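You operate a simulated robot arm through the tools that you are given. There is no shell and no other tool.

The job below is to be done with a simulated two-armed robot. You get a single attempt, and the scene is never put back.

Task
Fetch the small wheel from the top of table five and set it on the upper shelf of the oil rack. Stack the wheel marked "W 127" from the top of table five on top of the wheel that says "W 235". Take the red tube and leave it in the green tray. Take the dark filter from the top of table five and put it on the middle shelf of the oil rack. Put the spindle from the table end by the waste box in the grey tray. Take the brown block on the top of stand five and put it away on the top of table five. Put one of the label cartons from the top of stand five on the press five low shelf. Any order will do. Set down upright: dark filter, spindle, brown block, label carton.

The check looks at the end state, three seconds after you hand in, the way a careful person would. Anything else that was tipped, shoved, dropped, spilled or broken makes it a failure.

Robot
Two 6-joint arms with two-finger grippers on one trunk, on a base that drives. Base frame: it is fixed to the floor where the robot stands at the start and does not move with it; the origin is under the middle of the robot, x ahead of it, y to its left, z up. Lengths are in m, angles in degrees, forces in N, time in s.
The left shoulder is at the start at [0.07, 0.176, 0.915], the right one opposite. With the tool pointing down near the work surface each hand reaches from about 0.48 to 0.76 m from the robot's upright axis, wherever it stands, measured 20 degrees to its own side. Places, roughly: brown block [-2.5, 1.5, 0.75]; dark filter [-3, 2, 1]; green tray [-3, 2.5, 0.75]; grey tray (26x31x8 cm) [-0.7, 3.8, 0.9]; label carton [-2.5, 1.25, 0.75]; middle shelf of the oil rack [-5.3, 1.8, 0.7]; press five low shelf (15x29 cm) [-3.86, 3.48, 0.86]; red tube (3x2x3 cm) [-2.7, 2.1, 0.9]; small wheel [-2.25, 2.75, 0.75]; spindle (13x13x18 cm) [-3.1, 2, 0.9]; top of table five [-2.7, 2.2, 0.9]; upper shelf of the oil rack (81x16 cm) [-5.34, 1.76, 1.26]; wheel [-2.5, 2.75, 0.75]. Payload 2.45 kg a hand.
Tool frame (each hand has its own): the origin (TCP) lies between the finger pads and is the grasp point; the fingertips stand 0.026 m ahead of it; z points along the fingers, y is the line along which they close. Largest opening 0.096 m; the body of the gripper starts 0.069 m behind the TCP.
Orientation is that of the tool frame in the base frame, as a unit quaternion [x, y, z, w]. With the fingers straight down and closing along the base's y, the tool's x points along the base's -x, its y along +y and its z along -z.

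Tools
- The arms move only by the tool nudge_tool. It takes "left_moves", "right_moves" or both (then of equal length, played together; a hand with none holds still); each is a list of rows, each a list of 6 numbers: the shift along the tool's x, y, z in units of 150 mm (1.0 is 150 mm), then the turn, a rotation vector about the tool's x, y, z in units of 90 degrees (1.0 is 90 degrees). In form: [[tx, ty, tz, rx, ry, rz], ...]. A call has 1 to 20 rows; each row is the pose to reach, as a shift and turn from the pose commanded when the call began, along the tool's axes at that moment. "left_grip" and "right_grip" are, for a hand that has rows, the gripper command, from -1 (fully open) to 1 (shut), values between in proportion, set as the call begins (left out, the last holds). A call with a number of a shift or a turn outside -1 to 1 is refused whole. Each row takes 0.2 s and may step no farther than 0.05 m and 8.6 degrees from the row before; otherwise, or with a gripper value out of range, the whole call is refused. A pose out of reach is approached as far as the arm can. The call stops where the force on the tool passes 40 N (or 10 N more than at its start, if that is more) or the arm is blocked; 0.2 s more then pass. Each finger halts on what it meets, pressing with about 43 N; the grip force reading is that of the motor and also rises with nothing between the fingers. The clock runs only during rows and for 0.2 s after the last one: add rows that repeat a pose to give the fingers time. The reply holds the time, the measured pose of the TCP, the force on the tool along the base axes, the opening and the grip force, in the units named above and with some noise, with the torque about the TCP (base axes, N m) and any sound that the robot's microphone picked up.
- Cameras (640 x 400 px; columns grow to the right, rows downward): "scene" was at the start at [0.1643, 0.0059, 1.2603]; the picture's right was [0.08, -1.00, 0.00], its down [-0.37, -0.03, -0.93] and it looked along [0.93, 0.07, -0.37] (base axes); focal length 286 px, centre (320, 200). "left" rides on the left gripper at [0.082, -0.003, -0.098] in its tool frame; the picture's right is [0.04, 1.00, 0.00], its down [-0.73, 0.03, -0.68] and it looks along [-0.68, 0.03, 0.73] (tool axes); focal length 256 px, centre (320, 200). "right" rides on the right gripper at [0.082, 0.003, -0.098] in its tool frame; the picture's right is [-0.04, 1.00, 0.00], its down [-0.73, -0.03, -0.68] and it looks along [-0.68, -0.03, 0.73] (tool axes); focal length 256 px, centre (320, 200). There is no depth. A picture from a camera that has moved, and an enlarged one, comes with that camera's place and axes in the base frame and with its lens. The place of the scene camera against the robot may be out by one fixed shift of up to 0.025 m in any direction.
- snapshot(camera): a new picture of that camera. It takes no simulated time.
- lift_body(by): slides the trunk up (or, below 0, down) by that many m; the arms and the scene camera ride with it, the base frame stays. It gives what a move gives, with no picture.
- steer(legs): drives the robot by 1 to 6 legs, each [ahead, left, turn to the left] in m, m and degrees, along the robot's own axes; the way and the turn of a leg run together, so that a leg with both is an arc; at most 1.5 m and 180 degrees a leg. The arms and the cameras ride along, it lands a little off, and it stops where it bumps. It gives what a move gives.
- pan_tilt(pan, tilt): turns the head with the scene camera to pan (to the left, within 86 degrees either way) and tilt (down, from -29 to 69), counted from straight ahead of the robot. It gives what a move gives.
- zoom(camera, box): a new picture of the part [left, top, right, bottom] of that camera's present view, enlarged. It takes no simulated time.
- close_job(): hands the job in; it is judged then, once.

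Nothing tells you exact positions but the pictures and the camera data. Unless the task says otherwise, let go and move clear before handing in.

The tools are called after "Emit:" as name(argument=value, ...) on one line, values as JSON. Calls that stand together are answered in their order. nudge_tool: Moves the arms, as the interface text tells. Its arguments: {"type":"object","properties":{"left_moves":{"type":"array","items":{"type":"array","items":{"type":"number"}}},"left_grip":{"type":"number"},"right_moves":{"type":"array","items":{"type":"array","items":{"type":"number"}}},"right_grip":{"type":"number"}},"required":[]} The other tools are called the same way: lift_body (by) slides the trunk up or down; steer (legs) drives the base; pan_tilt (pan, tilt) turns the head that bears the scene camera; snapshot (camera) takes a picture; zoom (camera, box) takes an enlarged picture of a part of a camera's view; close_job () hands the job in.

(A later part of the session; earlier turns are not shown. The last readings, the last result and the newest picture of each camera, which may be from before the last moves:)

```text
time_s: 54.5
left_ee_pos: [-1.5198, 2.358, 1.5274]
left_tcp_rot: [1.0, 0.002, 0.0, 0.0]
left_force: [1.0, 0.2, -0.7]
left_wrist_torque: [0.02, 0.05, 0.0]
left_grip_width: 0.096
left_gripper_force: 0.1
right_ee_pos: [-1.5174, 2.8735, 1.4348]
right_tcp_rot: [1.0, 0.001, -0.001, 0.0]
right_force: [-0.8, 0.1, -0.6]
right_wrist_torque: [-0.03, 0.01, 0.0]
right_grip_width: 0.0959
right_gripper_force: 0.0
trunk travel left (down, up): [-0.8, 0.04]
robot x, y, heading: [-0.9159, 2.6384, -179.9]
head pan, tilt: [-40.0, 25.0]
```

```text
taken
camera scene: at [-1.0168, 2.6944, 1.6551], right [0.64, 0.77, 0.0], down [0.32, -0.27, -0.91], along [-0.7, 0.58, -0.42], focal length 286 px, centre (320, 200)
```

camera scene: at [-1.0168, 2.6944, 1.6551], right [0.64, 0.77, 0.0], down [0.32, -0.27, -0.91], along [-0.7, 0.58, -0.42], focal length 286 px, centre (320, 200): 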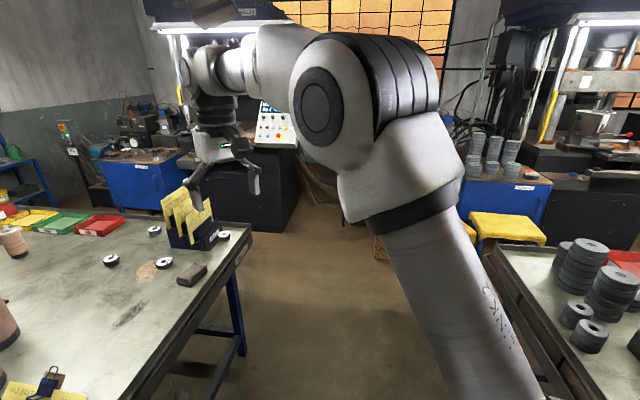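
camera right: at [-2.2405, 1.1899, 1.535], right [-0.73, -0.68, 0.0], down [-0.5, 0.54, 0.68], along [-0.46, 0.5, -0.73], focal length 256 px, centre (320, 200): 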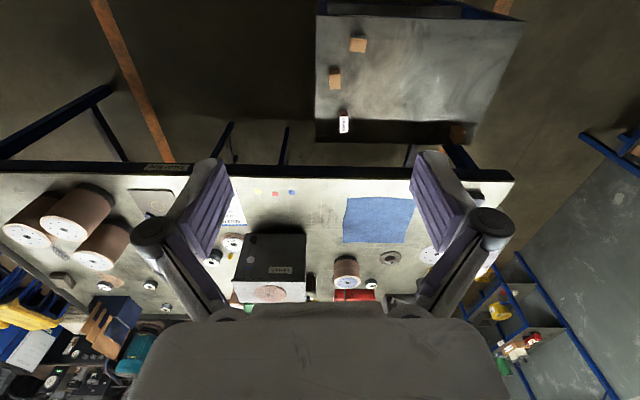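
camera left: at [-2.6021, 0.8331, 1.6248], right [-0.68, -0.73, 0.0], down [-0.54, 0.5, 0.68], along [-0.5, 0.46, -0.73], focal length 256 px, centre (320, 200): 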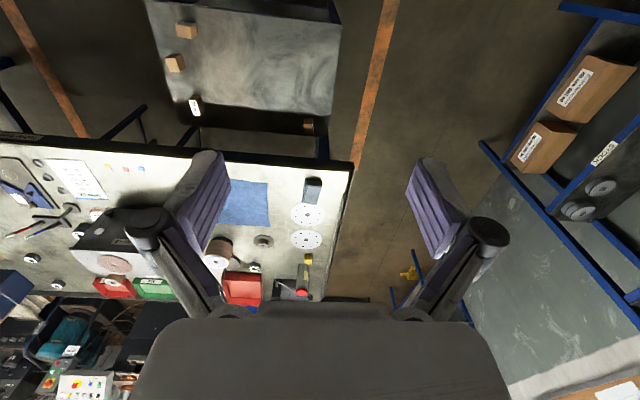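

The dark grey tray stands on the neighbouring table at about (-0.67, 3.83), with a few things already inside. I'll zoom on it.

Emit:
pan_tilt(pan=-86, tilt=35)

Emit:
zoom(camera="scene", box=[310, 130, 470, 260])

Emit:
snapshot(camera="scene")

```text
time_s: 55.6
left_ee_pos: [-1.5201, 2.3582, 1.5264]
left_tcp_rot: [1.0, 0.002, 0.0, -0.001]
left_force: [-0.9, -0.9, 0.5]
left_wrist_torque: [0.02, -0.02, -0.02]
left_grip_width: 0.0957
left_gripper_force: 0.0
right_ee_pos: [-1.516, 2.872, 1.4345]
right_tcp_rot: [1.0, 0.001, 0.0, -0.001]
right_force: [-1.0, 0.2, 1.4]
right_wrist_torque: [-0.01, -0.01, 0.03]
right_grip_width: 0.0958
right_gripper_force: 0.1
trunk travel left (down, up): [-0.8, 0.04]
robot x, y, heading: [-0.917, 2.6377, -179.7]
head pan, tilt: [-85.9, 35.0]
```

```text
3.08 times, centred on (390, 195) of scene
camera zoom: at [-0.9528, 2.7232, 1.6394], right [1.0, 0.08, 0.0], down [0.04, -0.57, -0.82], along [-0.06, 0.82, -0.57], focal length 879 px, centre (105, 215)
```

zoom: 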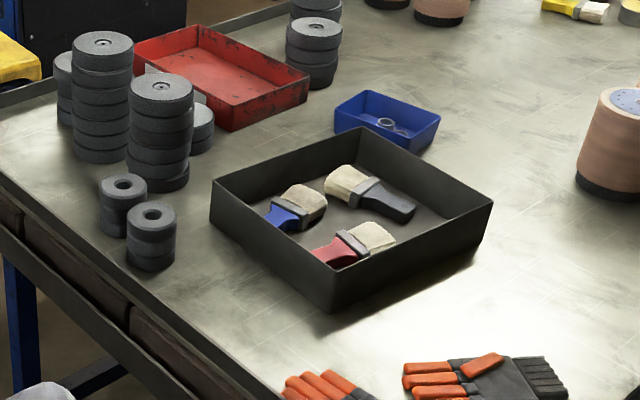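

```text
taken
camera scene: at [-0.9528, 2.7232, 1.6394], right [1.0, 0.08, 0.0], down [0.04, -0.57, -0.82], along [-0.06, 0.82, -0.57], focal length 286 px, centre (320, 200)
```

scene: 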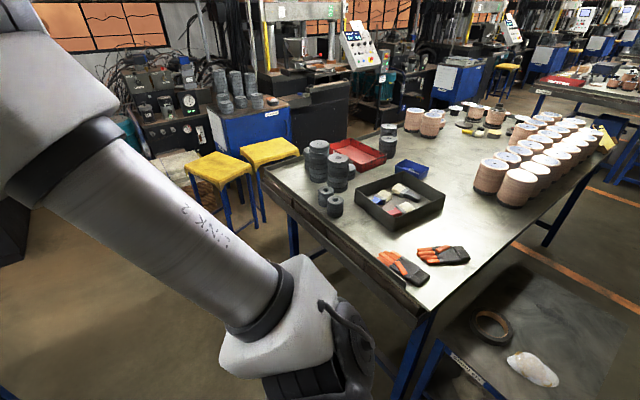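

The tray holds three brushes; I'll find a free spot later. Now a closer look at W 235, which seemed slightly tilted beside the SHEETS rack.

Emit:
pan_tilt(pan=-10, tilt=30)

Emit:
zoom(camera="scene", box=[330, 130, 400, 180])

Emit:
snapshot(camera="scene")

```text
time_s: 57.1
left_ee_pos: [-1.5196, 2.3582, 1.5279]
left_tcp_rot: [1.0, 0.001, 0.0, 0.0]
left_force: [0.2, -0.4, 0.3]
left_wrist_torque: [-0.01, -0.02, 0.05]
left_grip_width: 0.0963
left_gripper_force: 0.1
right_ee_pos: [-1.5169, 2.8733, 1.4358]
right_tcp_rot: [1.0, 0.002, 0.0, 0.0]
right_force: [-0.6, 0.2, -1.1]
right_wrist_torque: [0.01, -0.03, -0.03]
right_grip_width: 0.096
right_gripper_force: 0.0
trunk travel left (down, up): [-0.8, 0.04]
robot x, y, heading: [-0.9171, 2.634, -179.9]
head pan, tilt: [-10.0, 30.0]
```

```text
8.00 times, centred on (365, 155) of scene
camera zoom: at [-1.0352, 2.6509, 1.6471], right [0.17, 0.99, 0.0], down [0.49, -0.09, -0.87], along [-0.85, 0.15, -0.5], focal length 2285 px, centre (-40, 560)
```

zoom: 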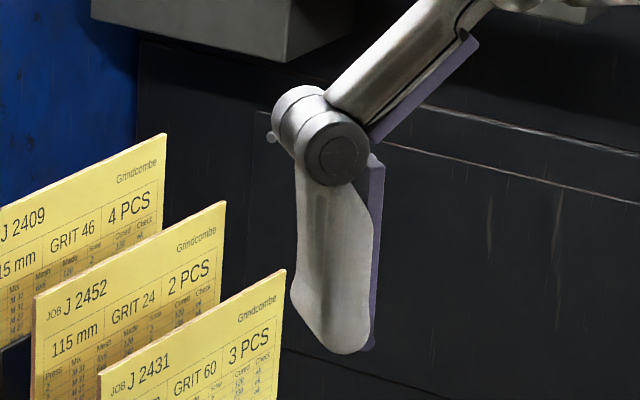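

```text
taken
camera scene: at [-1.0352, 2.6509, 1.6471], right [0.17, 0.99, 0.0], down [0.49, -0.09, -0.87], along [-0.85, 0.15, -0.5], focal length 286 px, centre (320, 200)
```

scene: 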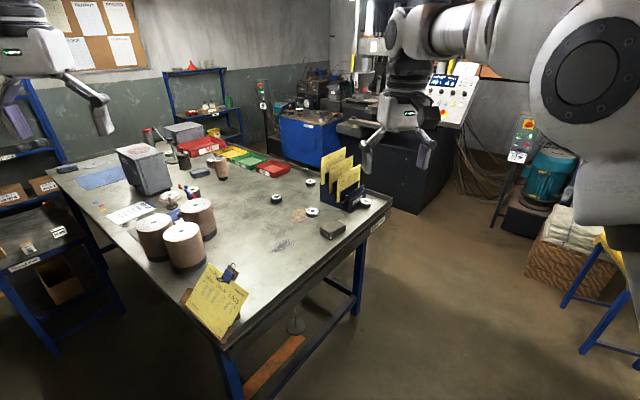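

Emit:
zoom(camera="scene", box=[335, 185, 395, 225])

Emit:
zoom(camera="scene", box=[355, 190, 380, 210])

```text
10.00 times, centred on (365, 205) of scene
camera zoom: at [-1.0352, 2.6509, 1.6471], right [0.17, 0.99, 0.0], down [0.49, -0.09, -0.87], along [-0.85, 0.15, -0.5], focal length 2856 px, centre (-130, 150)
```

zoom: 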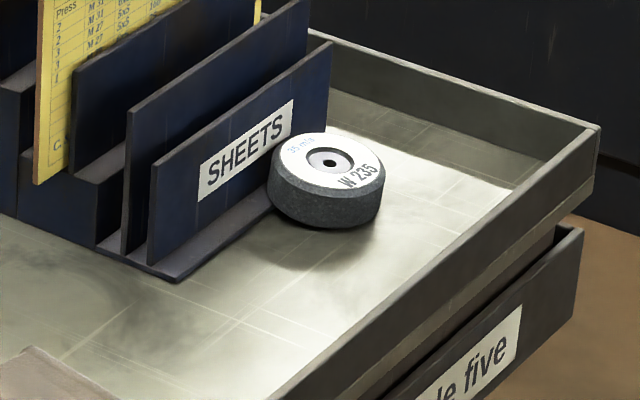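

```text
16.00 times, centred on (368, 200) of scene
camera zoom: at [-1.0352, 2.6509, 1.6471], right [0.17, 0.99, 0.0], down [0.49, -0.09, -0.87], along [-0.85, 0.15, -0.5], focal length 4569 px, centre (-440, 200)
```

zoom: 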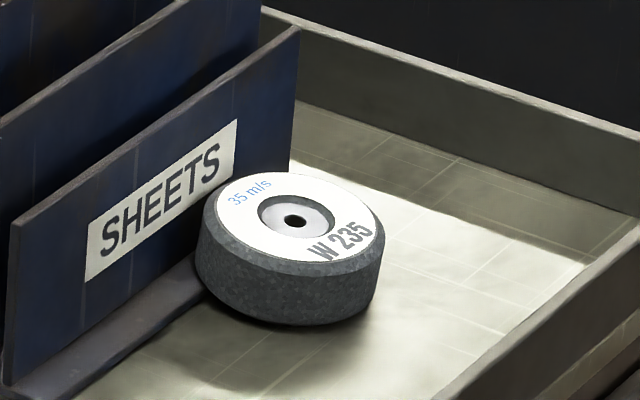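

W 235 leans slightly, with its rack-side edge on the rack's foot plate, so I'll tilt the hand to match when stacking. Next I move to the right end of table five, facing along its length.

Emit:
steer(legs=[[0, 0, 45], [0, -0.95, 0]])

Emit:
pan_tilt(pan=-30, tilt=30)

Emit:
snapshot(camera="scene")

Emit:
pan_tilt(pan=0, tilt=45)

Emit:
snapshot(camera="scene")

```text
time_s: 64.1
left_ee_pos: [-1.8167, 2.6785, 1.5257]
left_tcp_rot: [0.922, 0.388, -0.001, 0.0]
left_force: [-0.2, -0.1, 0.4]
left_wrist_torque: [0.01, 0.02, -0.02]
left_grip_width: 0.0962
left_gripper_force: 0.0
right_ee_pos: [-2.1811, 3.0419, 1.4362]
right_tcp_rot: [0.922, 0.388, 0.0, 0.001]
right_force: [0.7, -0.7, 0.9]
right_wrist_torque: [-0.04, 0.02, -0.04]
right_grip_width: 0.0962
right_gripper_force: 0.1
trunk travel left (down, up): [-0.8, 0.04]
robot x, y, heading: [-1.5924, 3.3067, -134.3]
head pan, tilt: [-10.0, 30.0]
```

```text
time_s: 64.9
left_ee_pos: [-1.8178, 2.6805, 1.5268]
left_tcp_rot: [0.922, 0.387, 0.0, 0.001]
left_force: [0.2, 0.3, 0.1]
left_wrist_torque: [0.02, 0.01, 0.02]
left_grip_width: 0.096
left_gripper_force: 0.0
right_ee_pos: [-2.1814, 3.0436, 1.4359]
right_tcp_rot: [0.922, 0.388, 0.0, -0.001]
right_force: [0.1, -0.2, -0.1]
right_wrist_torque: [0.0, 0.03, -0.01]
right_grip_width: 0.096
right_gripper_force: 0.0
trunk travel left (down, up): [-0.8, 0.04]
robot x, y, heading: [-1.592, 3.3025, -134.5]
head pan, tilt: [-30.0, 30.0]
```

```text
taken
camera scene: at [-1.6939, 3.2433, 1.6471], right [-0.27, 0.96, 0.0], down [0.48, 0.14, -0.87], along [-0.83, -0.23, -0.5], focal length 286 px, centre (320, 200)
```

scene: 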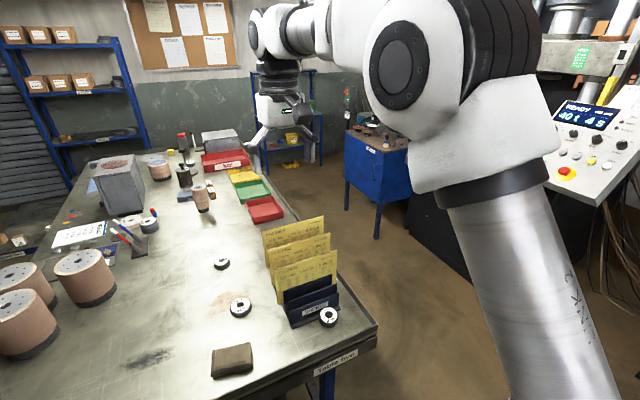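

```text
time_s: 65.9
left_ee_pos: [-1.8182, 2.681, 1.5265]
left_tcp_rot: [0.922, 0.387, 0.0, 0.0]
left_force: [0.0, -0.3, -0.5]
left_wrist_torque: [0.0, -0.03, -0.01]
left_grip_width: 0.096
left_gripper_force: 0.0
right_ee_pos: [-2.1812, 3.0434, 1.4364]
right_tcp_rot: [0.922, 0.387, -0.001, -0.001]
right_force: [-0.5, 0.3, 0.2]
right_wrist_torque: [0.01, 0.0, 0.0]
right_grip_width: 0.0959
right_gripper_force: 0.0
trunk travel left (down, up): [-0.8, 0.04]
robot x, y, heading: [-1.5917, 3.3039, -134.3]
head pan, tilt: [0.0, 45.0]
```

```text
taken
camera scene: at [-1.6633, 3.2093, 1.6245], right [-0.71, 0.7, 0.0], down [0.49, 0.51, -0.71], along [-0.49, -0.51, -0.71], focal length 286 px, centre (320, 200)
```

scene: 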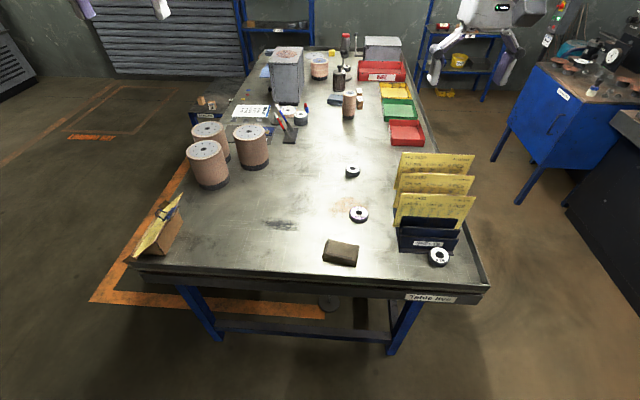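

The corridor behind the table is about 1.1 m wide (blue cabinet front at ~5.05 in my local frame), so I can work from behind too. First: pick the LOT A wheel with the left hand from this end; I'll shift right and forward a little.

Emit:
steer(legs=[[0, -0.36, 0], [0.13, 0, 0]])

Emit:
snapshot(camera="scene")

Emit:
snapshot(camera="left")

```text
time_s: 69.1
left_ee_pos: [-2.1651, 2.8434, 1.5281]
left_tcp_rot: [0.922, 0.388, -0.001, 0.001]
left_force: [-0.1, 0.4, -0.8]
left_wrist_torque: [-0.03, 0.02, -0.02]
left_grip_width: 0.0959
left_gripper_force: 0.0
right_ee_pos: [-2.5297, 3.206, 1.4386]
right_tcp_rot: [0.922, 0.388, -0.001, 0.002]
right_force: [-0.3, 0.2, 0.1]
right_wrist_torque: [-0.01, 0.02, -0.01]
right_grip_width: 0.0959
right_gripper_force: 0.1
trunk travel left (down, up): [-0.8, 0.04]
robot x, y, heading: [-1.944, 3.465, -134.4]
head pan, tilt: [0.0, 45.0]
```

```text
taken
camera scene: at [-2.0111, 3.3726, 1.6249], right [-0.71, 0.7, 0.0], down [0.49, 0.5, -0.71], along [-0.5, -0.51, -0.71], focal length 286 px, centre (320, 200)
```

scene: 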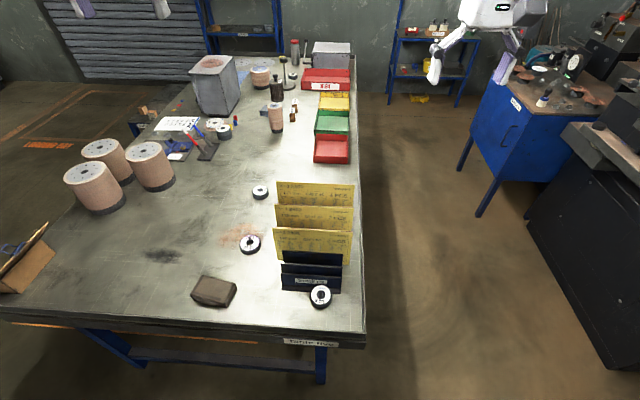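

```text
taken
camera left: at [-2.1088, 2.9037, 1.6262], right [0.74, -0.67, 0.0], down [-0.49, -0.54, 0.68], along [-0.46, -0.51, -0.73], focal length 256 px, centre (320, 200)
```

left: 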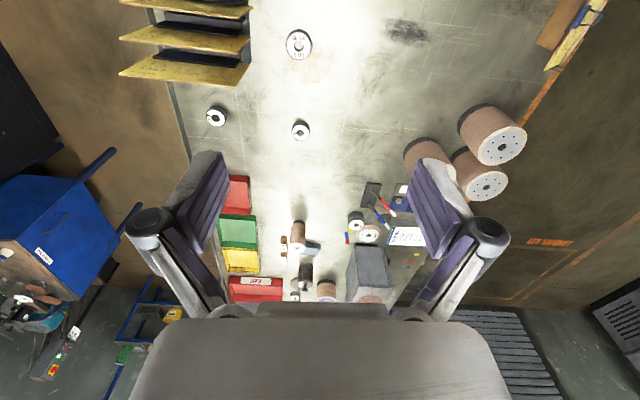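

LOT A is at about (-2.25, 2.825). I'll move the right hand sideways away from the sheets, bring the left hand above the wheel, then lower the trunk.

Emit:
nudge_tool(right_moves=[[0, -0.25, 0, 0, 0, 0], [0, -0.5, 0, 0, 0, 0], [0, -0.75, 0, 0, 0, 0]], left_moves=[[-0.16, -0.11, 0, 0, 0, 0], [-0.32, -0.22, 0, 0, 0, 0], [-0.48, -0.32, 0, 0, 0, 0]])

Emit:
lift_body(by=-0.4)

Emit:
snapshot(camera="left")

Emit:
snapshot(camera="scene")

```text
time_s: 69.9
left_ee_pos: [-2.2138, 2.8452, 1.5086]
left_tcp_rot: [0.922, 0.387, -0.001, 0.002]
left_force: [-0.4, 0.3, -0.6]
left_wrist_torque: [0.02, 0.01, 0.03]
left_grip_width: 0.0959
left_gripper_force: 0.1
left hand out of reach, approached as far as the arm can: row 1, 2, 3
right_ee_pos: [-2.6126, 3.2826, 1.4345]
right_tcp_rot: [0.922, 0.387, 0.0, -0.001]
right_force: [0.7, -0.7, 0.6]
right_wrist_torque: [-0.03, -0.06, 0.01]
right_grip_width: 0.096
right_gripper_force: 0.0
trunk travel left (down, up): [-0.8, 0.04]
robot x, y, heading: [-1.9398, 3.4641, -134.4]
head pan, tilt: [0.0, 45.0]
```

```text
time_s: 73.7
left_ee_pos: [-2.2099, 2.8459, 1.1088]
left_tcp_rot: [0.922, 0.388, -0.001, 0.0]
left_force: [0.7, -1.0, -0.2]
left_wrist_torque: [0.01, -0.01, 0.07]
left_grip_width: 0.0959
left_gripper_force: 0.0
right_ee_pos: [-2.6107, 3.2829, 1.0362]
right_tcp_rot: [0.922, 0.387, 0.0, 0.0]
right_force: [0.2, 0.6, 0.0]
right_wrist_torque: [0.01, -0.03, -0.01]
right_grip_width: 0.0962
right_gripper_force: 0.0
trunk travel left (down, up): [-0.4, 0.44]
robot x, y, heading: [-1.9454, 3.4605, -134.7]
head pan, tilt: [0.0, 45.0]
```

```text
taken
camera left: at [-2.1545, 2.9058, 1.2065], right [0.74, -0.67, 0.0], down [-0.49, -0.54, 0.68], along [-0.46, -0.51, -0.73], focal length 256 px, centre (320, 200)
```

left: 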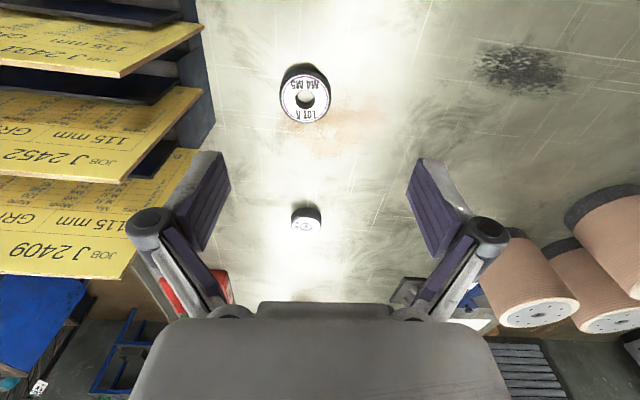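

```text
taken
camera scene: at [-2.0125, 3.3696, 1.2245], right [-0.71, 0.7, 0.0], down [0.49, 0.51, -0.71], along [-0.49, -0.51, -0.71], focal length 286 px, centre (320, 200)
```

scene: 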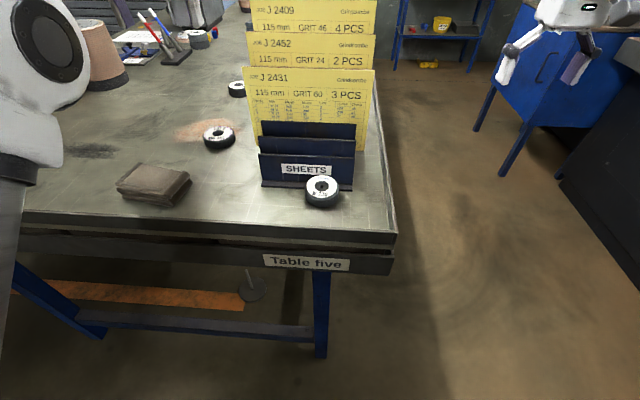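

The small wheel's top is at z≈0.885 near (-2.2535, 2.824), so the table is about 0.86. I'll lower the left hand over it and recheck.

Emit:
nudge_tool(left_moves=[[-0.1, -0.03, 0.25, 0, 0, 0], [-0.2, -0.07, 0.5, 0, 0, 0], [-0.31, -0.104, 0.7, 0, 0, 0], [-0.31, -0.104, 0.85, 0, 0, 0], [-0.31, -0.104, 0.85, 0, 0, 0]])

Emit:
snapshot(camera="left")

```text
time_s: 74.9
left_ee_pos: [-2.2566, 2.8223, 0.9811]
left_tcp_rot: [0.922, 0.388, -0.002, 0.001]
left_force: [-0.6, 0.1, -0.5]
left_wrist_torque: [0.0, 0.01, 0.01]
left_grip_width: 0.0959
left_gripper_force: 0.0
right_ee_pos: [-2.6113, 3.282, 1.0359]
right_tcp_rot: [0.922, 0.387, 0.0, 0.0]
right_force: [-0.7, 0.1, -0.3]
right_wrist_torque: [0.02, 0.04, 0.02]
right_grip_width: 0.0961
right_gripper_force: 0.0
trunk travel left (down, up): [-0.4, 0.44]
robot x, y, heading: [-1.9381, 3.4658, -134.4]
head pan, tilt: [0.0, 45.0]
```

```text
taken
camera left: at [-2.1989, 2.8827, 1.0791], right [0.74, -0.67, 0.0], down [-0.49, -0.54, 0.68], along [-0.46, -0.51, -0.73], focal length 256 px, centre (320, 200)
```

left: 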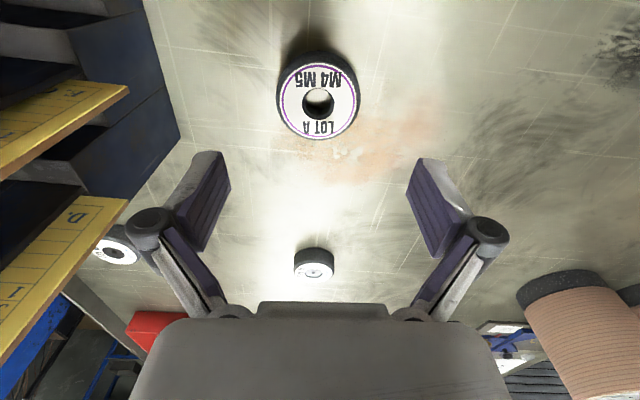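

The wheel is centred between the fingers. Descending to just above the table and closing.

Emit:
nudge_tool(left_moves=[[0.02, 0, 0.2, 0, 0, 0], [0.02, 0, 0.4, 0, 0, 0], [0.02, 0, 0.5, 0, 0, 0], [0.02, 0, 0.585, 0, 0, 0], [0.02, 0, 0.585, 0, 0, 0]])

Emit:
snapshot(camera="left")

```text
time_s: 76.1
left_ee_pos: [-2.2541, 2.8242, 0.8929]
left_tcp_rot: [0.922, 0.387, -0.001, 0.001]
left_force: [0.2, 0.0, -0.1]
left_wrist_torque: [0.02, -0.02, 0.04]
left_grip_width: 0.0958
left_gripper_force: 0.0
right_ee_pos: [-2.6118, 3.2829, 1.0359]
right_tcp_rot: [0.922, 0.387, 0.001, 0.001]
right_force: [0.3, -0.2, 0.3]
right_wrist_torque: [-0.03, 0.0, 0.03]
right_grip_width: 0.0961
right_gripper_force: 0.1
trunk travel left (down, up): [-0.4, 0.44]
robot x, y, heading: [-1.9412, 3.4697, -134.5]
head pan, tilt: [0.0, 45.0]
```

```text
taken
camera left: at [-2.197, 2.8845, 0.991], right [0.74, -0.67, 0.0], down [-0.49, -0.54, 0.68], along [-0.46, -0.51, -0.73], focal length 256 px, centre (320, 200)
```

left: 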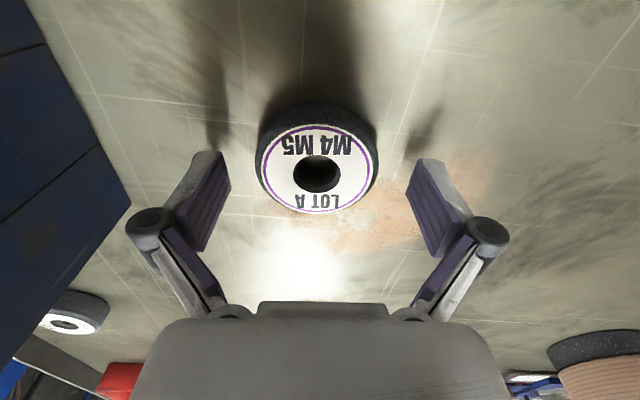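

Emit:
nudge_tool(left_moves=[[0, 0, 0.02, 0, 0, 0], [0, 0, 0.04, 0, 0, 0], [0, 0, 0.04, 0, 0, 0]])

Emit:
zoom(camera="left", box=[180, 80, 460, 250])

```text
time_s: 76.9
left_ee_pos: [-2.2527, 2.8239, 0.8875]
left_tcp_rot: [0.922, 0.388, -0.002, 0.001]
left_force: [-0.4, 0.3, 0.3]
left_wrist_torque: [0.03, -0.01, 0.0]
left_grip_width: 0.0958
left_gripper_force: 0.1
right_ee_pos: [-2.6092, 3.2814, 1.0361]
right_tcp_rot: [0.922, 0.387, 0.001, -0.001]
right_force: [0.4, -0.5, 0.5]
right_wrist_torque: [-0.01, 0.01, -0.01]
right_grip_width: 0.096
right_gripper_force: 0.1
trunk travel left (down, up): [-0.4, 0.44]
robot x, y, heading: [-1.9428, 3.4648, -134.3]
head pan, tilt: [0.0, 45.0]
```

```text
2.29 times, centred on (320, 165) of left
camera zoom: at [-2.197, 2.8843, 0.9852], right [0.74, -0.67, 0.0], down [-0.49, -0.54, 0.68], along [-0.46, -0.51, -0.73], focal length 585 px, centre (320, 280)
```

zoom: 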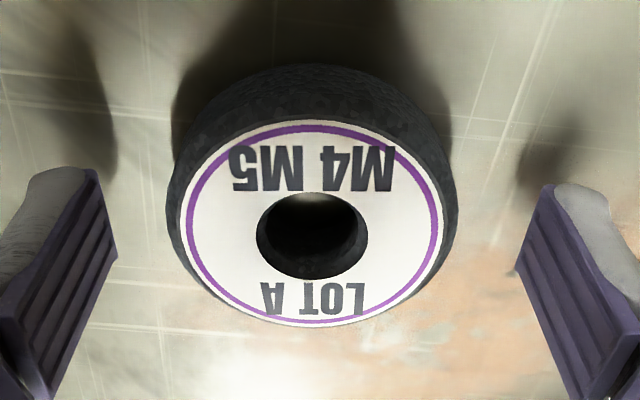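

Emit:
nudge_tool(left_moves=[[0, 0, 0, 0, 0, 0], [0, 0, 0, 0, 0, 0], [0, 0, 0, 0, 0, 0], [0, 0, 0, 0, 0, 0]], left_grip=1)

Emit:
nudge_tool(left_moves=[[0, 0, -0.1, 0, 0, 0], [0, 0, -0.3, 0, 0, 0], [0, 0, -0.6, 0, 0, 0], [0, 0, -0.9, 0, 0, 0]])

Emit:
snapshot(camera="left")

```text
time_s: 77.9
left_ee_pos: [-2.2532, 2.8238, 0.888]
left_tcp_rot: [0.922, 0.388, -0.003, 0.002]
left_force: [-1.7, -0.6, 5.1]
left_wrist_torque: [0.07, 0.08, -0.01]
left_grip_width: 0.0673
left_gripper_force: 42.9
right_ee_pos: [-2.6111, 3.2826, 1.0363]
right_tcp_rot: [0.922, 0.388, -0.001, 0.0]
right_force: [0.6, -1.0, -0.4]
right_wrist_torque: [-0.01, 0.0, 0.0]
right_grip_width: 0.0964
right_gripper_force: 0.0
trunk travel left (down, up): [-0.4, 0.44]
robot x, y, heading: [-1.9446, 3.4623, -134.4]
head pan, tilt: [0.0, 45.0]
```

```text
time_s: 78.9
left_ee_pos: [-2.2531, 2.8248, 1.0227]
left_tcp_rot: [0.922, 0.387, -0.001, 0.001]
left_force: [0.4, -0.5, -0.8]
left_wrist_torque: [0.01, -0.02, -0.01]
left_grip_width: 0.0673
left_gripper_force: 42.5
right_ee_pos: [-2.6111, 3.2813, 1.0354]
right_tcp_rot: [0.922, 0.388, 0.001, 0.0]
right_force: [0.4, -0.9, 1.0]
right_wrist_torque: [-0.03, 0.02, -0.06]
right_grip_width: 0.0958
right_gripper_force: 0.0
trunk travel left (down, up): [-0.4, 0.44]
robot x, y, heading: [-1.9409, 3.4677, -134.3]
head pan, tilt: [0.0, 45.0]
```

```text
taken
camera left: at [-2.1965, 2.8849, 1.1199], right [0.74, -0.67, 0.0], down [-0.49, -0.54, 0.68], along [-0.46, -0.51, -0.73], focal length 256 px, centre (320, 200)
```

left: 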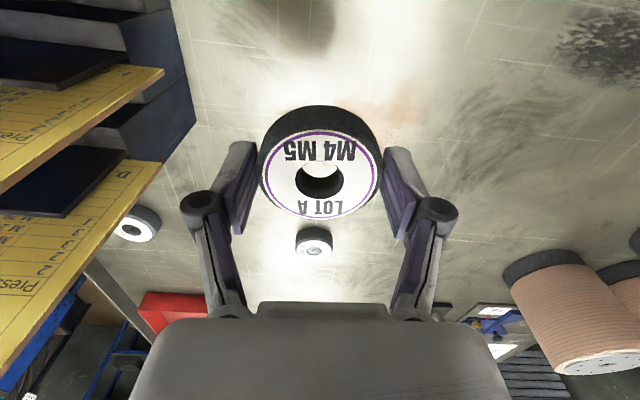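

The small wheel is firmly held by the left hand. Now I raise the trunk, back off and go round behind the table to stack W 127 on W 235 with the right hand.

Emit:
lift_body(by=0.35)

Emit:
steer(legs=[[-0.3, 0, 0], [0, -0.6, 0]])

Emit:
pan_tilt(pan=0, tilt=40)

Emit:
snapshot(camera="scene")

```text
time_s: 82.3
left_ee_pos: [-2.2541, 2.8244, 1.3712]
left_tcp_rot: [0.922, 0.388, -0.001, 0.0]
left_force: [-0.7, 0.3, -1.3]
left_wrist_torque: [-0.03, -0.02, 0.0]
left_grip_width: 0.0673
left_gripper_force: 42.8
right_ee_pos: [-2.6112, 3.2824, 1.3855]
right_tcp_rot: [0.922, 0.387, 0.001, 0.0]
right_force: [-0.4, -0.9, 0.1]
right_wrist_torque: [0.0, -0.01, -0.02]
right_grip_width: 0.096
right_gripper_force: 0.0
trunk travel left (down, up): [-0.75, 0.09]
robot x, y, heading: [-1.9399, 3.4677, -134.4]
head pan, tilt: [0.0, 45.0]
```

```text
time_s: 87.3
left_ee_pos: [-2.4704, 3.4588, 1.3721]
left_tcp_rot: [0.922, 0.387, -0.001, -0.001]
left_force: [0.6, 0.8, -1.6]
left_wrist_torque: [0.01, 0.01, -0.01]
left_grip_width: 0.067
left_gripper_force: 42.7
right_ee_pos: [-2.8291, 3.9169, 1.3863]
right_tcp_rot: [0.922, 0.387, 0.0, 0.0]
right_force: [0.3, -0.6, -0.2]
right_wrist_torque: [0.03, 0.0, 0.02]
right_grip_width: 0.0961
right_gripper_force: 0.1
trunk travel left (down, up): [-0.75, 0.09]
robot x, y, heading: [-2.1622, 4.0967, -134.6]
head pan, tilt: [0.0, 45.0]
```

```text
time_s: 88.0
left_ee_pos: [-2.4706, 3.4596, 1.3723]
left_tcp_rot: [0.922, 0.387, -0.002, 0.001]
left_force: [0.4, -0.5, -1.5]
left_wrist_torque: [0.01, 0.04, -0.01]
left_grip_width: 0.0675
left_gripper_force: 43.1
right_ee_pos: [-2.8291, 3.9177, 1.3859]
right_tcp_rot: [0.922, 0.386, 0.001, 0.0]
right_force: [0.4, 0.5, -0.1]
right_wrist_torque: [-0.01, -0.02, 0.02]
right_grip_width: 0.096
right_gripper_force: 0.0
trunk travel left (down, up): [-0.75, 0.09]
robot x, y, heading: [-2.1602, 4.097, -134.6]
head pan, tilt: [0.0, 40.0]
```

```text
taken
camera scene: at [-2.2328, 4.0009, 1.5817], right [-0.71, 0.7, 0.0], down [0.45, 0.46, -0.77], along [-0.54, -0.55, -0.64], focal length 286 px, centre (320, 200)
```

scene: 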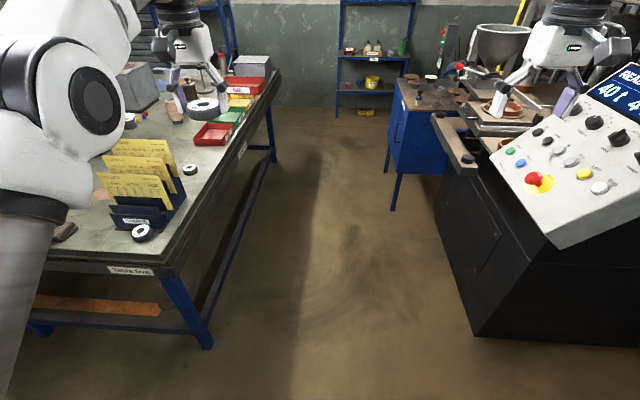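

I'm at the corridor mouth with the press control panel on my right; turning left swings the arms away from it, over the table end.

Emit:
steer(legs=[[0, 0, 89.6]])

Emit:
pan_tilt(pan=-20, tilt=45)

Emit:
snapshot(camera="scene")

```text
time_s: 92.2
left_ee_pos: [-1.5194, 3.7859, 1.3723]
left_tcp_rot: [0.379, 0.925, 0.0, 0.002]
left_force: [-1.2, 0.6, -1.4]
left_wrist_torque: [-0.01, 0.0, -0.02]
left_grip_width: 0.0672
left_gripper_force: 43.4
right_ee_pos: [-1.9793, 3.4298, 1.3871]
right_tcp_rot: [0.379, 0.925, 0.0, 0.0]
right_force: [0.1, -0.2, 0.5]
right_wrist_torque: [0.0, -0.02, -0.03]
right_grip_width: 0.0961
right_gripper_force: 0.1
trunk travel left (down, up): [-0.75, 0.09]
robot x, y, heading: [-2.1605, 4.1019, -44.8]
head pan, tilt: [0.0, 40.0]
```

```text
time_s: 93.1
left_ee_pos: [-1.5196, 3.7862, 1.3721]
left_tcp_rot: [0.379, 0.925, -0.001, 0.002]
left_force: [1.0, -0.7, -1.2]
left_wrist_torque: [-0.03, -0.02, 0.0]
left_grip_width: 0.0673
left_gripper_force: 43.1
right_ee_pos: [-1.9788, 3.429, 1.3861]
right_tcp_rot: [0.38, 0.925, 0.0, 0.0]
right_force: [0.5, -1.0, 0.0]
right_wrist_torque: [-0.02, -0.01, 0.0]
right_grip_width: 0.0961
right_gripper_force: 0.1
trunk travel left (down, up): [-0.75, 0.09]
robot x, y, heading: [-2.1558, 4.0975, -44.6]
head pan, tilt: [-20.0, 45.0]
```

```text
taken
camera scene: at [-2.0666, 3.9888, 1.5745], right [-0.9, -0.43, 0.0], down [-0.3, 0.64, -0.71], along [0.3, -0.64, -0.71], focal length 286 px, centre (320, 200)
```

scene: 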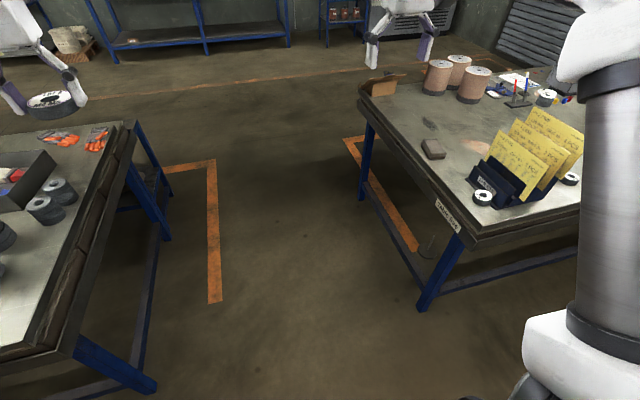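

Clear. Strafing right to come behind the wheels.

Emit:
steer(legs=[[0, -0.45, 0], [0, -0.38, 0]])

Emit:
pan_tilt(pan=0, tilt=50)

Emit:
snapshot(camera="scene")

Emit:
snapshot(camera="right")

```text
time_s: 97.8
left_ee_pos: [-2.0968, 3.1996, 1.3719]
left_tcp_rot: [0.378, 0.926, -0.001, 0.001]
left_force: [-0.2, 1.7, -1.3]
left_wrist_torque: [-0.01, 0.05, -0.02]
left_grip_width: 0.0674
left_gripper_force: 43.0
right_ee_pos: [-2.5542, 2.8418, 1.3854]
right_tcp_rot: [0.378, 0.926, -0.001, 0.0]
right_force: [-0.3, 1.0, 0.9]
right_wrist_torque: [0.02, -0.01, 0.0]
right_grip_width: 0.0961
right_gripper_force: 0.0
trunk travel left (down, up): [-0.75, 0.09]
robot x, y, heading: [-2.7348, 3.5103, -44.3]
head pan, tilt: [-20.0, 45.0]
```

```text
time_s: 98.6
left_ee_pos: [-2.0988, 3.1984, 1.3712]
left_tcp_rot: [0.377, 0.926, -0.001, 0.001]
left_force: [-0.3, -0.4, -1.6]
left_wrist_torque: [-0.03, -0.03, 0.02]
left_grip_width: 0.0675
left_gripper_force: 42.6
right_ee_pos: [-2.5549, 2.8408, 1.3867]
right_tcp_rot: [0.378, 0.926, 0.0, -0.001]
right_force: [-0.6, 0.3, 0.5]
right_wrist_torque: [0.02, 0.01, -0.01]
right_grip_width: 0.096
right_gripper_force: 0.0
trunk travel left (down, up): [-0.75, 0.09]
robot x, y, heading: [-2.7385, 3.5078, -44.1]
head pan, tilt: [0.0, 50.0]
```

```text
taken
camera scene: at [-2.626, 3.4192, 1.5676], right [-0.7, -0.71, 0.0], down [-0.55, 0.54, -0.64], along [0.46, -0.45, -0.77], focal length 286 px, centre (320, 200)
```

scene: 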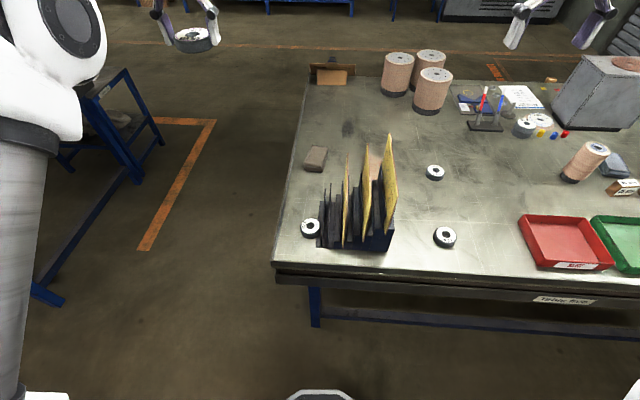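

```text
taken
camera right: at [-2.6117, 2.9006, 1.4851], right [0.73, 0.69, 0.0], down [0.5, -0.53, 0.68], along [0.47, -0.49, -0.73], focal length 256 px, centre (320, 200)
```

right: 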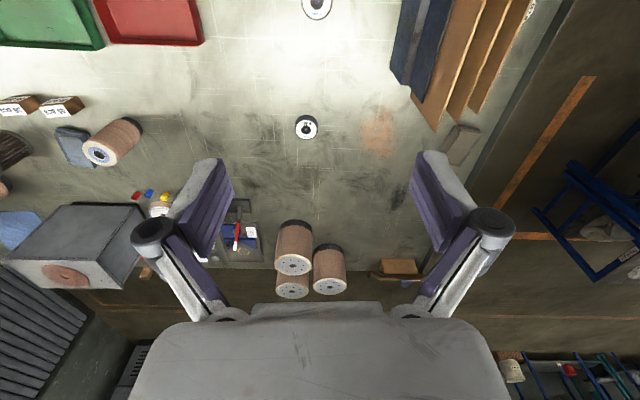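

The right hand hangs almost right over W 127. I'll lower the trunk; both hands stay clear of the sheets.

Emit:
lift_body(by=-0.3)

Emit:
snapshot(camera="right")

Emit:
snapshot(camera="scene")

```text
time_s: 101.6
left_ee_pos: [-2.098, 3.2007, 1.0717]
left_tcp_rot: [0.378, 0.926, 0.0, 0.002]
left_force: [-0.5, 0.4, -1.2]
left_wrist_torque: [-0.02, -0.02, 0.0]
left_grip_width: 0.0671
left_gripper_force: 42.6
right_ee_pos: [-2.5556, 2.8411, 1.0865]
right_tcp_rot: [0.378, 0.926, 0.001, 0.0]
right_force: [0.5, 0.6, 0.0]
right_wrist_torque: [0.02, 0.0, -0.01]
right_grip_width: 0.0961
right_gripper_force: 0.0
trunk travel left (down, up): [-0.45, 0.39]
robot x, y, heading: [-2.7363, 3.5127, -44.4]
head pan, tilt: [0.0, 50.0]
```

```text
taken
camera right: at [-2.6113, 2.9014, 1.1855], right [0.73, 0.69, 0.0], down [0.5, -0.53, 0.68], along [0.47, -0.49, -0.73], focal length 256 px, centre (320, 200)
```

right: 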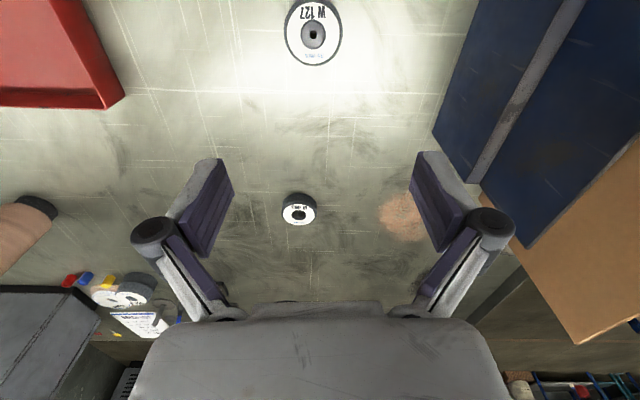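

```text
taken
camera scene: at [-2.6256, 3.4201, 1.2676], right [-0.7, -0.71, 0.0], down [-0.55, 0.54, -0.64], along [0.46, -0.45, -0.77], focal length 286 px, centre (320, 200)
```

scene: 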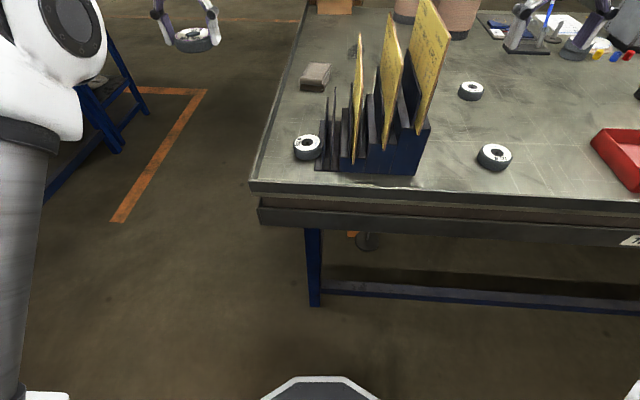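

W 127 confirmed in the wrist view. Moving the right hand over it and part-way down.

Emit:
nudge_tool(right_moves=[[0.1, -0.01, 0.2, 0, 0, 0], [0.205, -0.016, 0.4, 0, 0, 0], [0.205, -0.016, 0.6, 0, 0, 0], [0.205, -0.016, 0.8, 0, 0, 0], [0.205, -0.016, 0.8, 0, 0, 0]])

Emit:
snapshot(camera="right")

```text
time_s: 102.8
left_ee_pos: [-2.0982, 3.1996, 1.0722]
left_tcp_rot: [0.378, 0.926, 0.0, 0.002]
left_force: [0.5, -0.1, -1.8]
left_wrist_torque: [0.01, 0.01, 0.01]
left_grip_width: 0.0671
left_gripper_force: 43.0
right_ee_pos: [-2.58, 2.8598, 0.9669]
right_tcp_rot: [0.377, 0.926, -0.001, 0.001]
right_force: [0.3, 0.3, -0.1]
right_wrist_torque: [0.01, -0.03, -0.02]
right_grip_width: 0.0958
right_gripper_force: 0.2
trunk travel left (down, up): [-0.45, 0.39]
robot x, y, heading: [-2.7371, 3.5097, -44.5]
head pan, tilt: [0.0, 50.0]
```

```text
taken
camera right: at [-2.6348, 2.921, 1.0652], right [0.73, 0.69, 0.0], down [0.5, -0.53, 0.68], along [0.47, -0.5, -0.73], focal length 256 px, centre (320, 200)
```

right: 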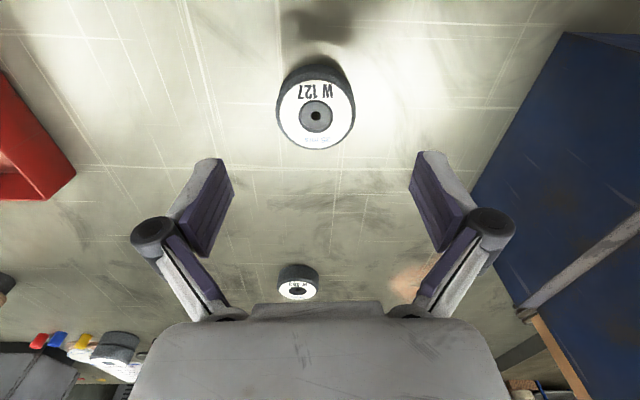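

Emit:
nudge_tool(right_moves=[[0.015, -0.012, 0.2, 0, 0, 0], [0.015, -0.012, 0.35, 0, 0, 0], [0.015, -0.012, 0.45, 0, 0, 0], [0.015, -0.012, 0.515, 0, 0, 0], [0.015, -0.012, 0.515, 0, 0, 0]])

Emit:
snapshot(camera="right")

```text
time_s: 104.0
left_ee_pos: [-2.0971, 3.1998, 1.0715]
left_tcp_rot: [0.378, 0.926, -0.001, 0.001]
left_force: [-0.1, -0.3, -0.9]
left_wrist_torque: [0.0, 0.01, -0.06]
left_grip_width: 0.0675
left_gripper_force: 43.2
right_ee_pos: [-2.5811, 2.8617, 0.889]
right_tcp_rot: [0.378, 0.926, 0.0, 0.0]
right_force: [0.0, -0.6, 0.6]
right_wrist_torque: [-0.03, -0.04, -0.03]
right_grip_width: 0.0962
right_gripper_force: 0.1
trunk travel left (down, up): [-0.45, 0.39]
robot x, y, heading: [-2.7387, 3.5088, -44.3]
head pan, tilt: [0.0, 50.0]
```

```text
taken
camera right: at [-2.6373, 2.9214, 0.9883], right [0.73, 0.69, 0.0], down [0.5, -0.53, 0.68], along [0.47, -0.49, -0.73], focal length 256 px, centre (320, 200)
```

right: 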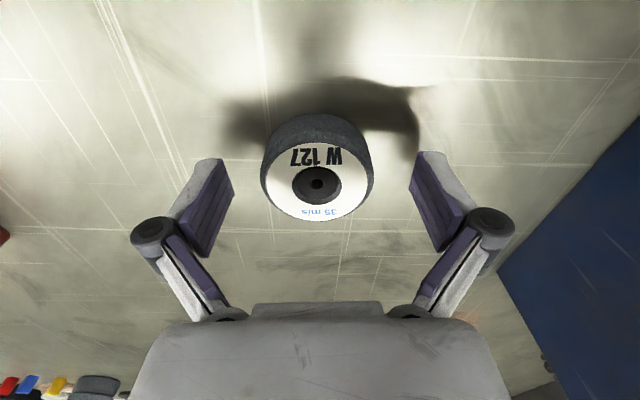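

Emit:
nudge_tool(right_moves=[[0, 0, 0, 0, 0, 0], [0, 0, 0, 0, 0, 0], [0, 0, 0, 0, 0, 0], [0, 0, 0, 0, 0, 0]], right_grip=1)

Emit:
nudge_tool(right_moves=[[0, 0, -0.1, 0, 0, 0], [0, 0, -0.3, 0, 0, 0], [0, 0, -0.6, 0, 0, 0], [0, 0, -0.9, 0, 0, 0]])

Emit:
snapshot(camera="right")

```text
time_s: 105.0
left_ee_pos: [-2.0971, 3.2009, 1.0725]
left_tcp_rot: [0.377, 0.926, -0.001, 0.002]
left_force: [-0.4, -0.9, -2.3]
left_wrist_torque: [0.01, 0.01, 0.01]
left_grip_width: 0.0673
left_gripper_force: 43.5
right_ee_pos: [-2.5809, 2.8619, 0.8899]
right_tcp_rot: [0.378, 0.926, 0.0, 0.001]
right_force: [0.5, -4.0, 9.8]
right_wrist_torque: [-0.06, -0.08, -0.04]
right_grip_width: 0.059
right_gripper_force: 42.6
trunk travel left (down, up): [-0.45, 0.39]
robot x, y, heading: [-2.7363, 3.5108, -44.3]
head pan, tilt: [0.0, 50.0]
```

```text
time_s: 106.0
left_ee_pos: [-2.0984, 3.2009, 1.072]
left_tcp_rot: [0.378, 0.926, -0.001, 0.002]
left_force: [0.5, -1.4, -1.1]
left_wrist_torque: [-0.01, -0.03, 0.02]
left_grip_width: 0.0674
left_gripper_force: 43.4
right_ee_pos: [-2.582, 2.8617, 1.0236]
right_tcp_rot: [0.379, 0.926, -0.001, 0.0]
right_force: [-0.3, 1.0, -0.9]
right_wrist_torque: [-0.01, 0.02, -0.01]
right_grip_width: 0.0591
right_gripper_force: 42.8
trunk travel left (down, up): [-0.45, 0.39]
robot x, y, heading: [-2.7401, 3.5112, -44.4]
head pan, tilt: [0.0, 50.0]
```

```text
taken
camera right: at [-2.638, 2.9226, 1.1239], right [0.73, 0.69, 0.0], down [0.5, -0.53, 0.68], along [0.47, -0.49, -0.73], focal length 256 px, centre (320, 200)
```

right: 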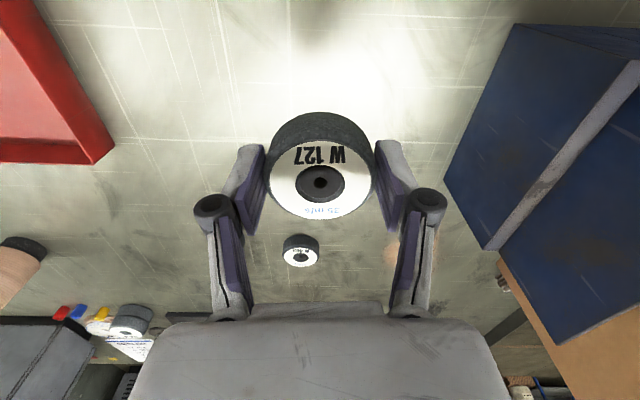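

W 127 is held (59 mm). I'll raise the trunk above the sheets, strafe left so the right hand comes over W 235.

Emit:
lift_body(by=0.3)

Emit:
steer(legs=[[0, 0.39, 0]])

Emit:
snapshot(camera="scene")

Emit:
snapshot(camera="right")

```text
time_s: 109.0
left_ee_pos: [-2.0973, 3.1991, 1.3719]
left_tcp_rot: [0.378, 0.926, 0.0, 0.002]
left_force: [0.8, 0.8, -2.1]
left_wrist_torque: [0.02, 0.04, 0.06]
left_grip_width: 0.0672
left_gripper_force: 42.9
right_ee_pos: [-2.5812, 2.8612, 1.3228]
right_tcp_rot: [0.378, 0.926, 0.001, 0.0]
right_force: [0.4, -0.3, -1.8]
right_wrist_torque: [-0.02, 0.01, 0.0]
right_grip_width: 0.059
right_gripper_force: 43.0
trunk travel left (down, up): [-0.75, 0.09]
robot x, y, heading: [-2.7388, 3.5095, -44.4]
head pan, tilt: [0.0, 50.0]
```

```text
time_s: 111.5
left_ee_pos: [-1.8243, 3.4792, 1.3718]
left_tcp_rot: [0.377, 0.926, 0.0, 0.001]
left_force: [-1.1, 0.7, -1.7]
left_wrist_torque: [0.02, 0.02, 0.02]
left_grip_width: 0.0675
left_gripper_force: 42.8
right_ee_pos: [-2.308, 3.1413, 1.3227]
right_tcp_rot: [0.377, 0.926, 0.001, 0.001]
right_force: [0.2, -0.3, -1.8]
right_wrist_torque: [0.02, 0.01, -0.01]
right_grip_width: 0.0588
right_gripper_force: 43.4
trunk travel left (down, up): [-0.75, 0.09]
robot x, y, heading: [-2.4664, 3.7931, -44.2]
head pan, tilt: [0.0, 50.0]
```

```text
taken
camera scene: at [-2.3528, 3.6987, 1.5675], right [-0.7, -0.72, 0.0], down [-0.55, 0.54, -0.64], along [0.46, -0.45, -0.77], focal length 286 px, centre (320, 200)
```

scene: 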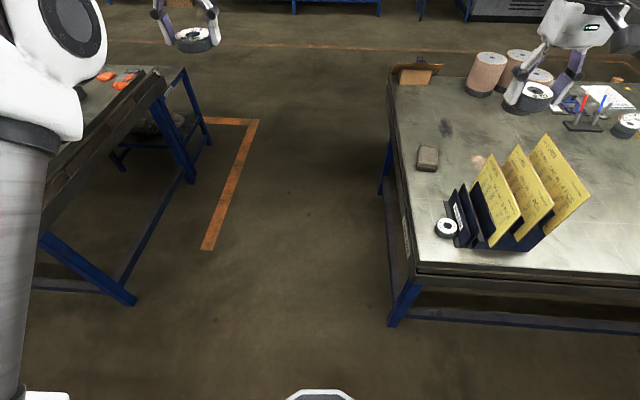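

```text
taken
camera right: at [-2.3638, 3.2007, 1.4227], right [0.73, 0.69, 0.0], down [0.5, -0.53, 0.68], along [0.47, -0.49, -0.73], focal length 256 px, centre (320, 200)
```

right: 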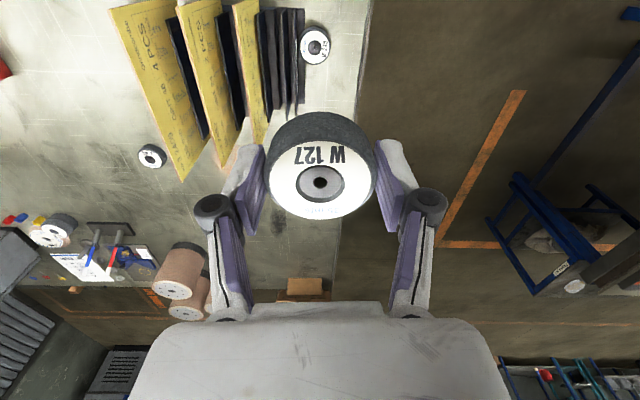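

W 235 sits just ahead of the right hand. Now I rotate the right hand 90° about its axis so the fingers close parallel to the rack face.

Emit:
nudge_tool(right_moves=[[0, 0, 0, 0, 0, 0.09], [0, 0, 0, 0, 0, 0.18], [0, 0, 0, 0, 0, 0.27], [0, 0, 0, 0, 0, 0.36], [0, 0, 0, 0, 0, 0.45], [0, 0, 0, 0, 0, 0.54], [0, 0, 0, 0, 0, 0.63], [0, 0, 0, 0, 0, 0.72], [0, 0, 0, 0, 0, 0.81], [0, 0, 0, 0, 0, 0.9], [0, 0, 0, 0, 0, 0.98], [0, 0, 0, 0, 0, 0.98]])

Emit:
snapshot(camera="right")

```text
time_s: 114.0
left_ee_pos: [-1.8229, 3.4806, 1.372]
left_tcp_rot: [0.378, 0.926, 0.0, 0.002]
left_force: [-0.4, -1.2, -1.5]
left_wrist_torque: [-0.01, 0.01, -0.01]
left_grip_width: 0.0672
left_gripper_force: 42.9
right_ee_pos: [-2.3059, 3.1413, 1.3234]
right_tcp_rot: [0.915, 0.402, 0.0, 0.0]
right_force: [-1.7, 0.2, -1.4]
right_wrist_torque: [-0.01, 0.02, 0.01]
right_grip_width: 0.059
right_gripper_force: 43.5
trunk travel left (down, up): [-0.75, 0.09]
robot x, y, heading: [-2.4642, 3.7927, -44.4]
head pan, tilt: [0.0, 50.0]
```

```text
taken
camera right: at [-2.249, 3.2003, 1.423], right [0.71, -0.71, 0.0], down [-0.52, -0.52, 0.68], along [-0.48, -0.48, -0.73], focal length 256 px, centre (320, 200)
```

right: 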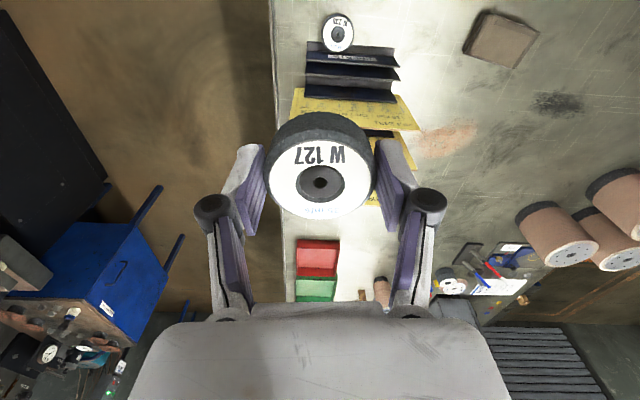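

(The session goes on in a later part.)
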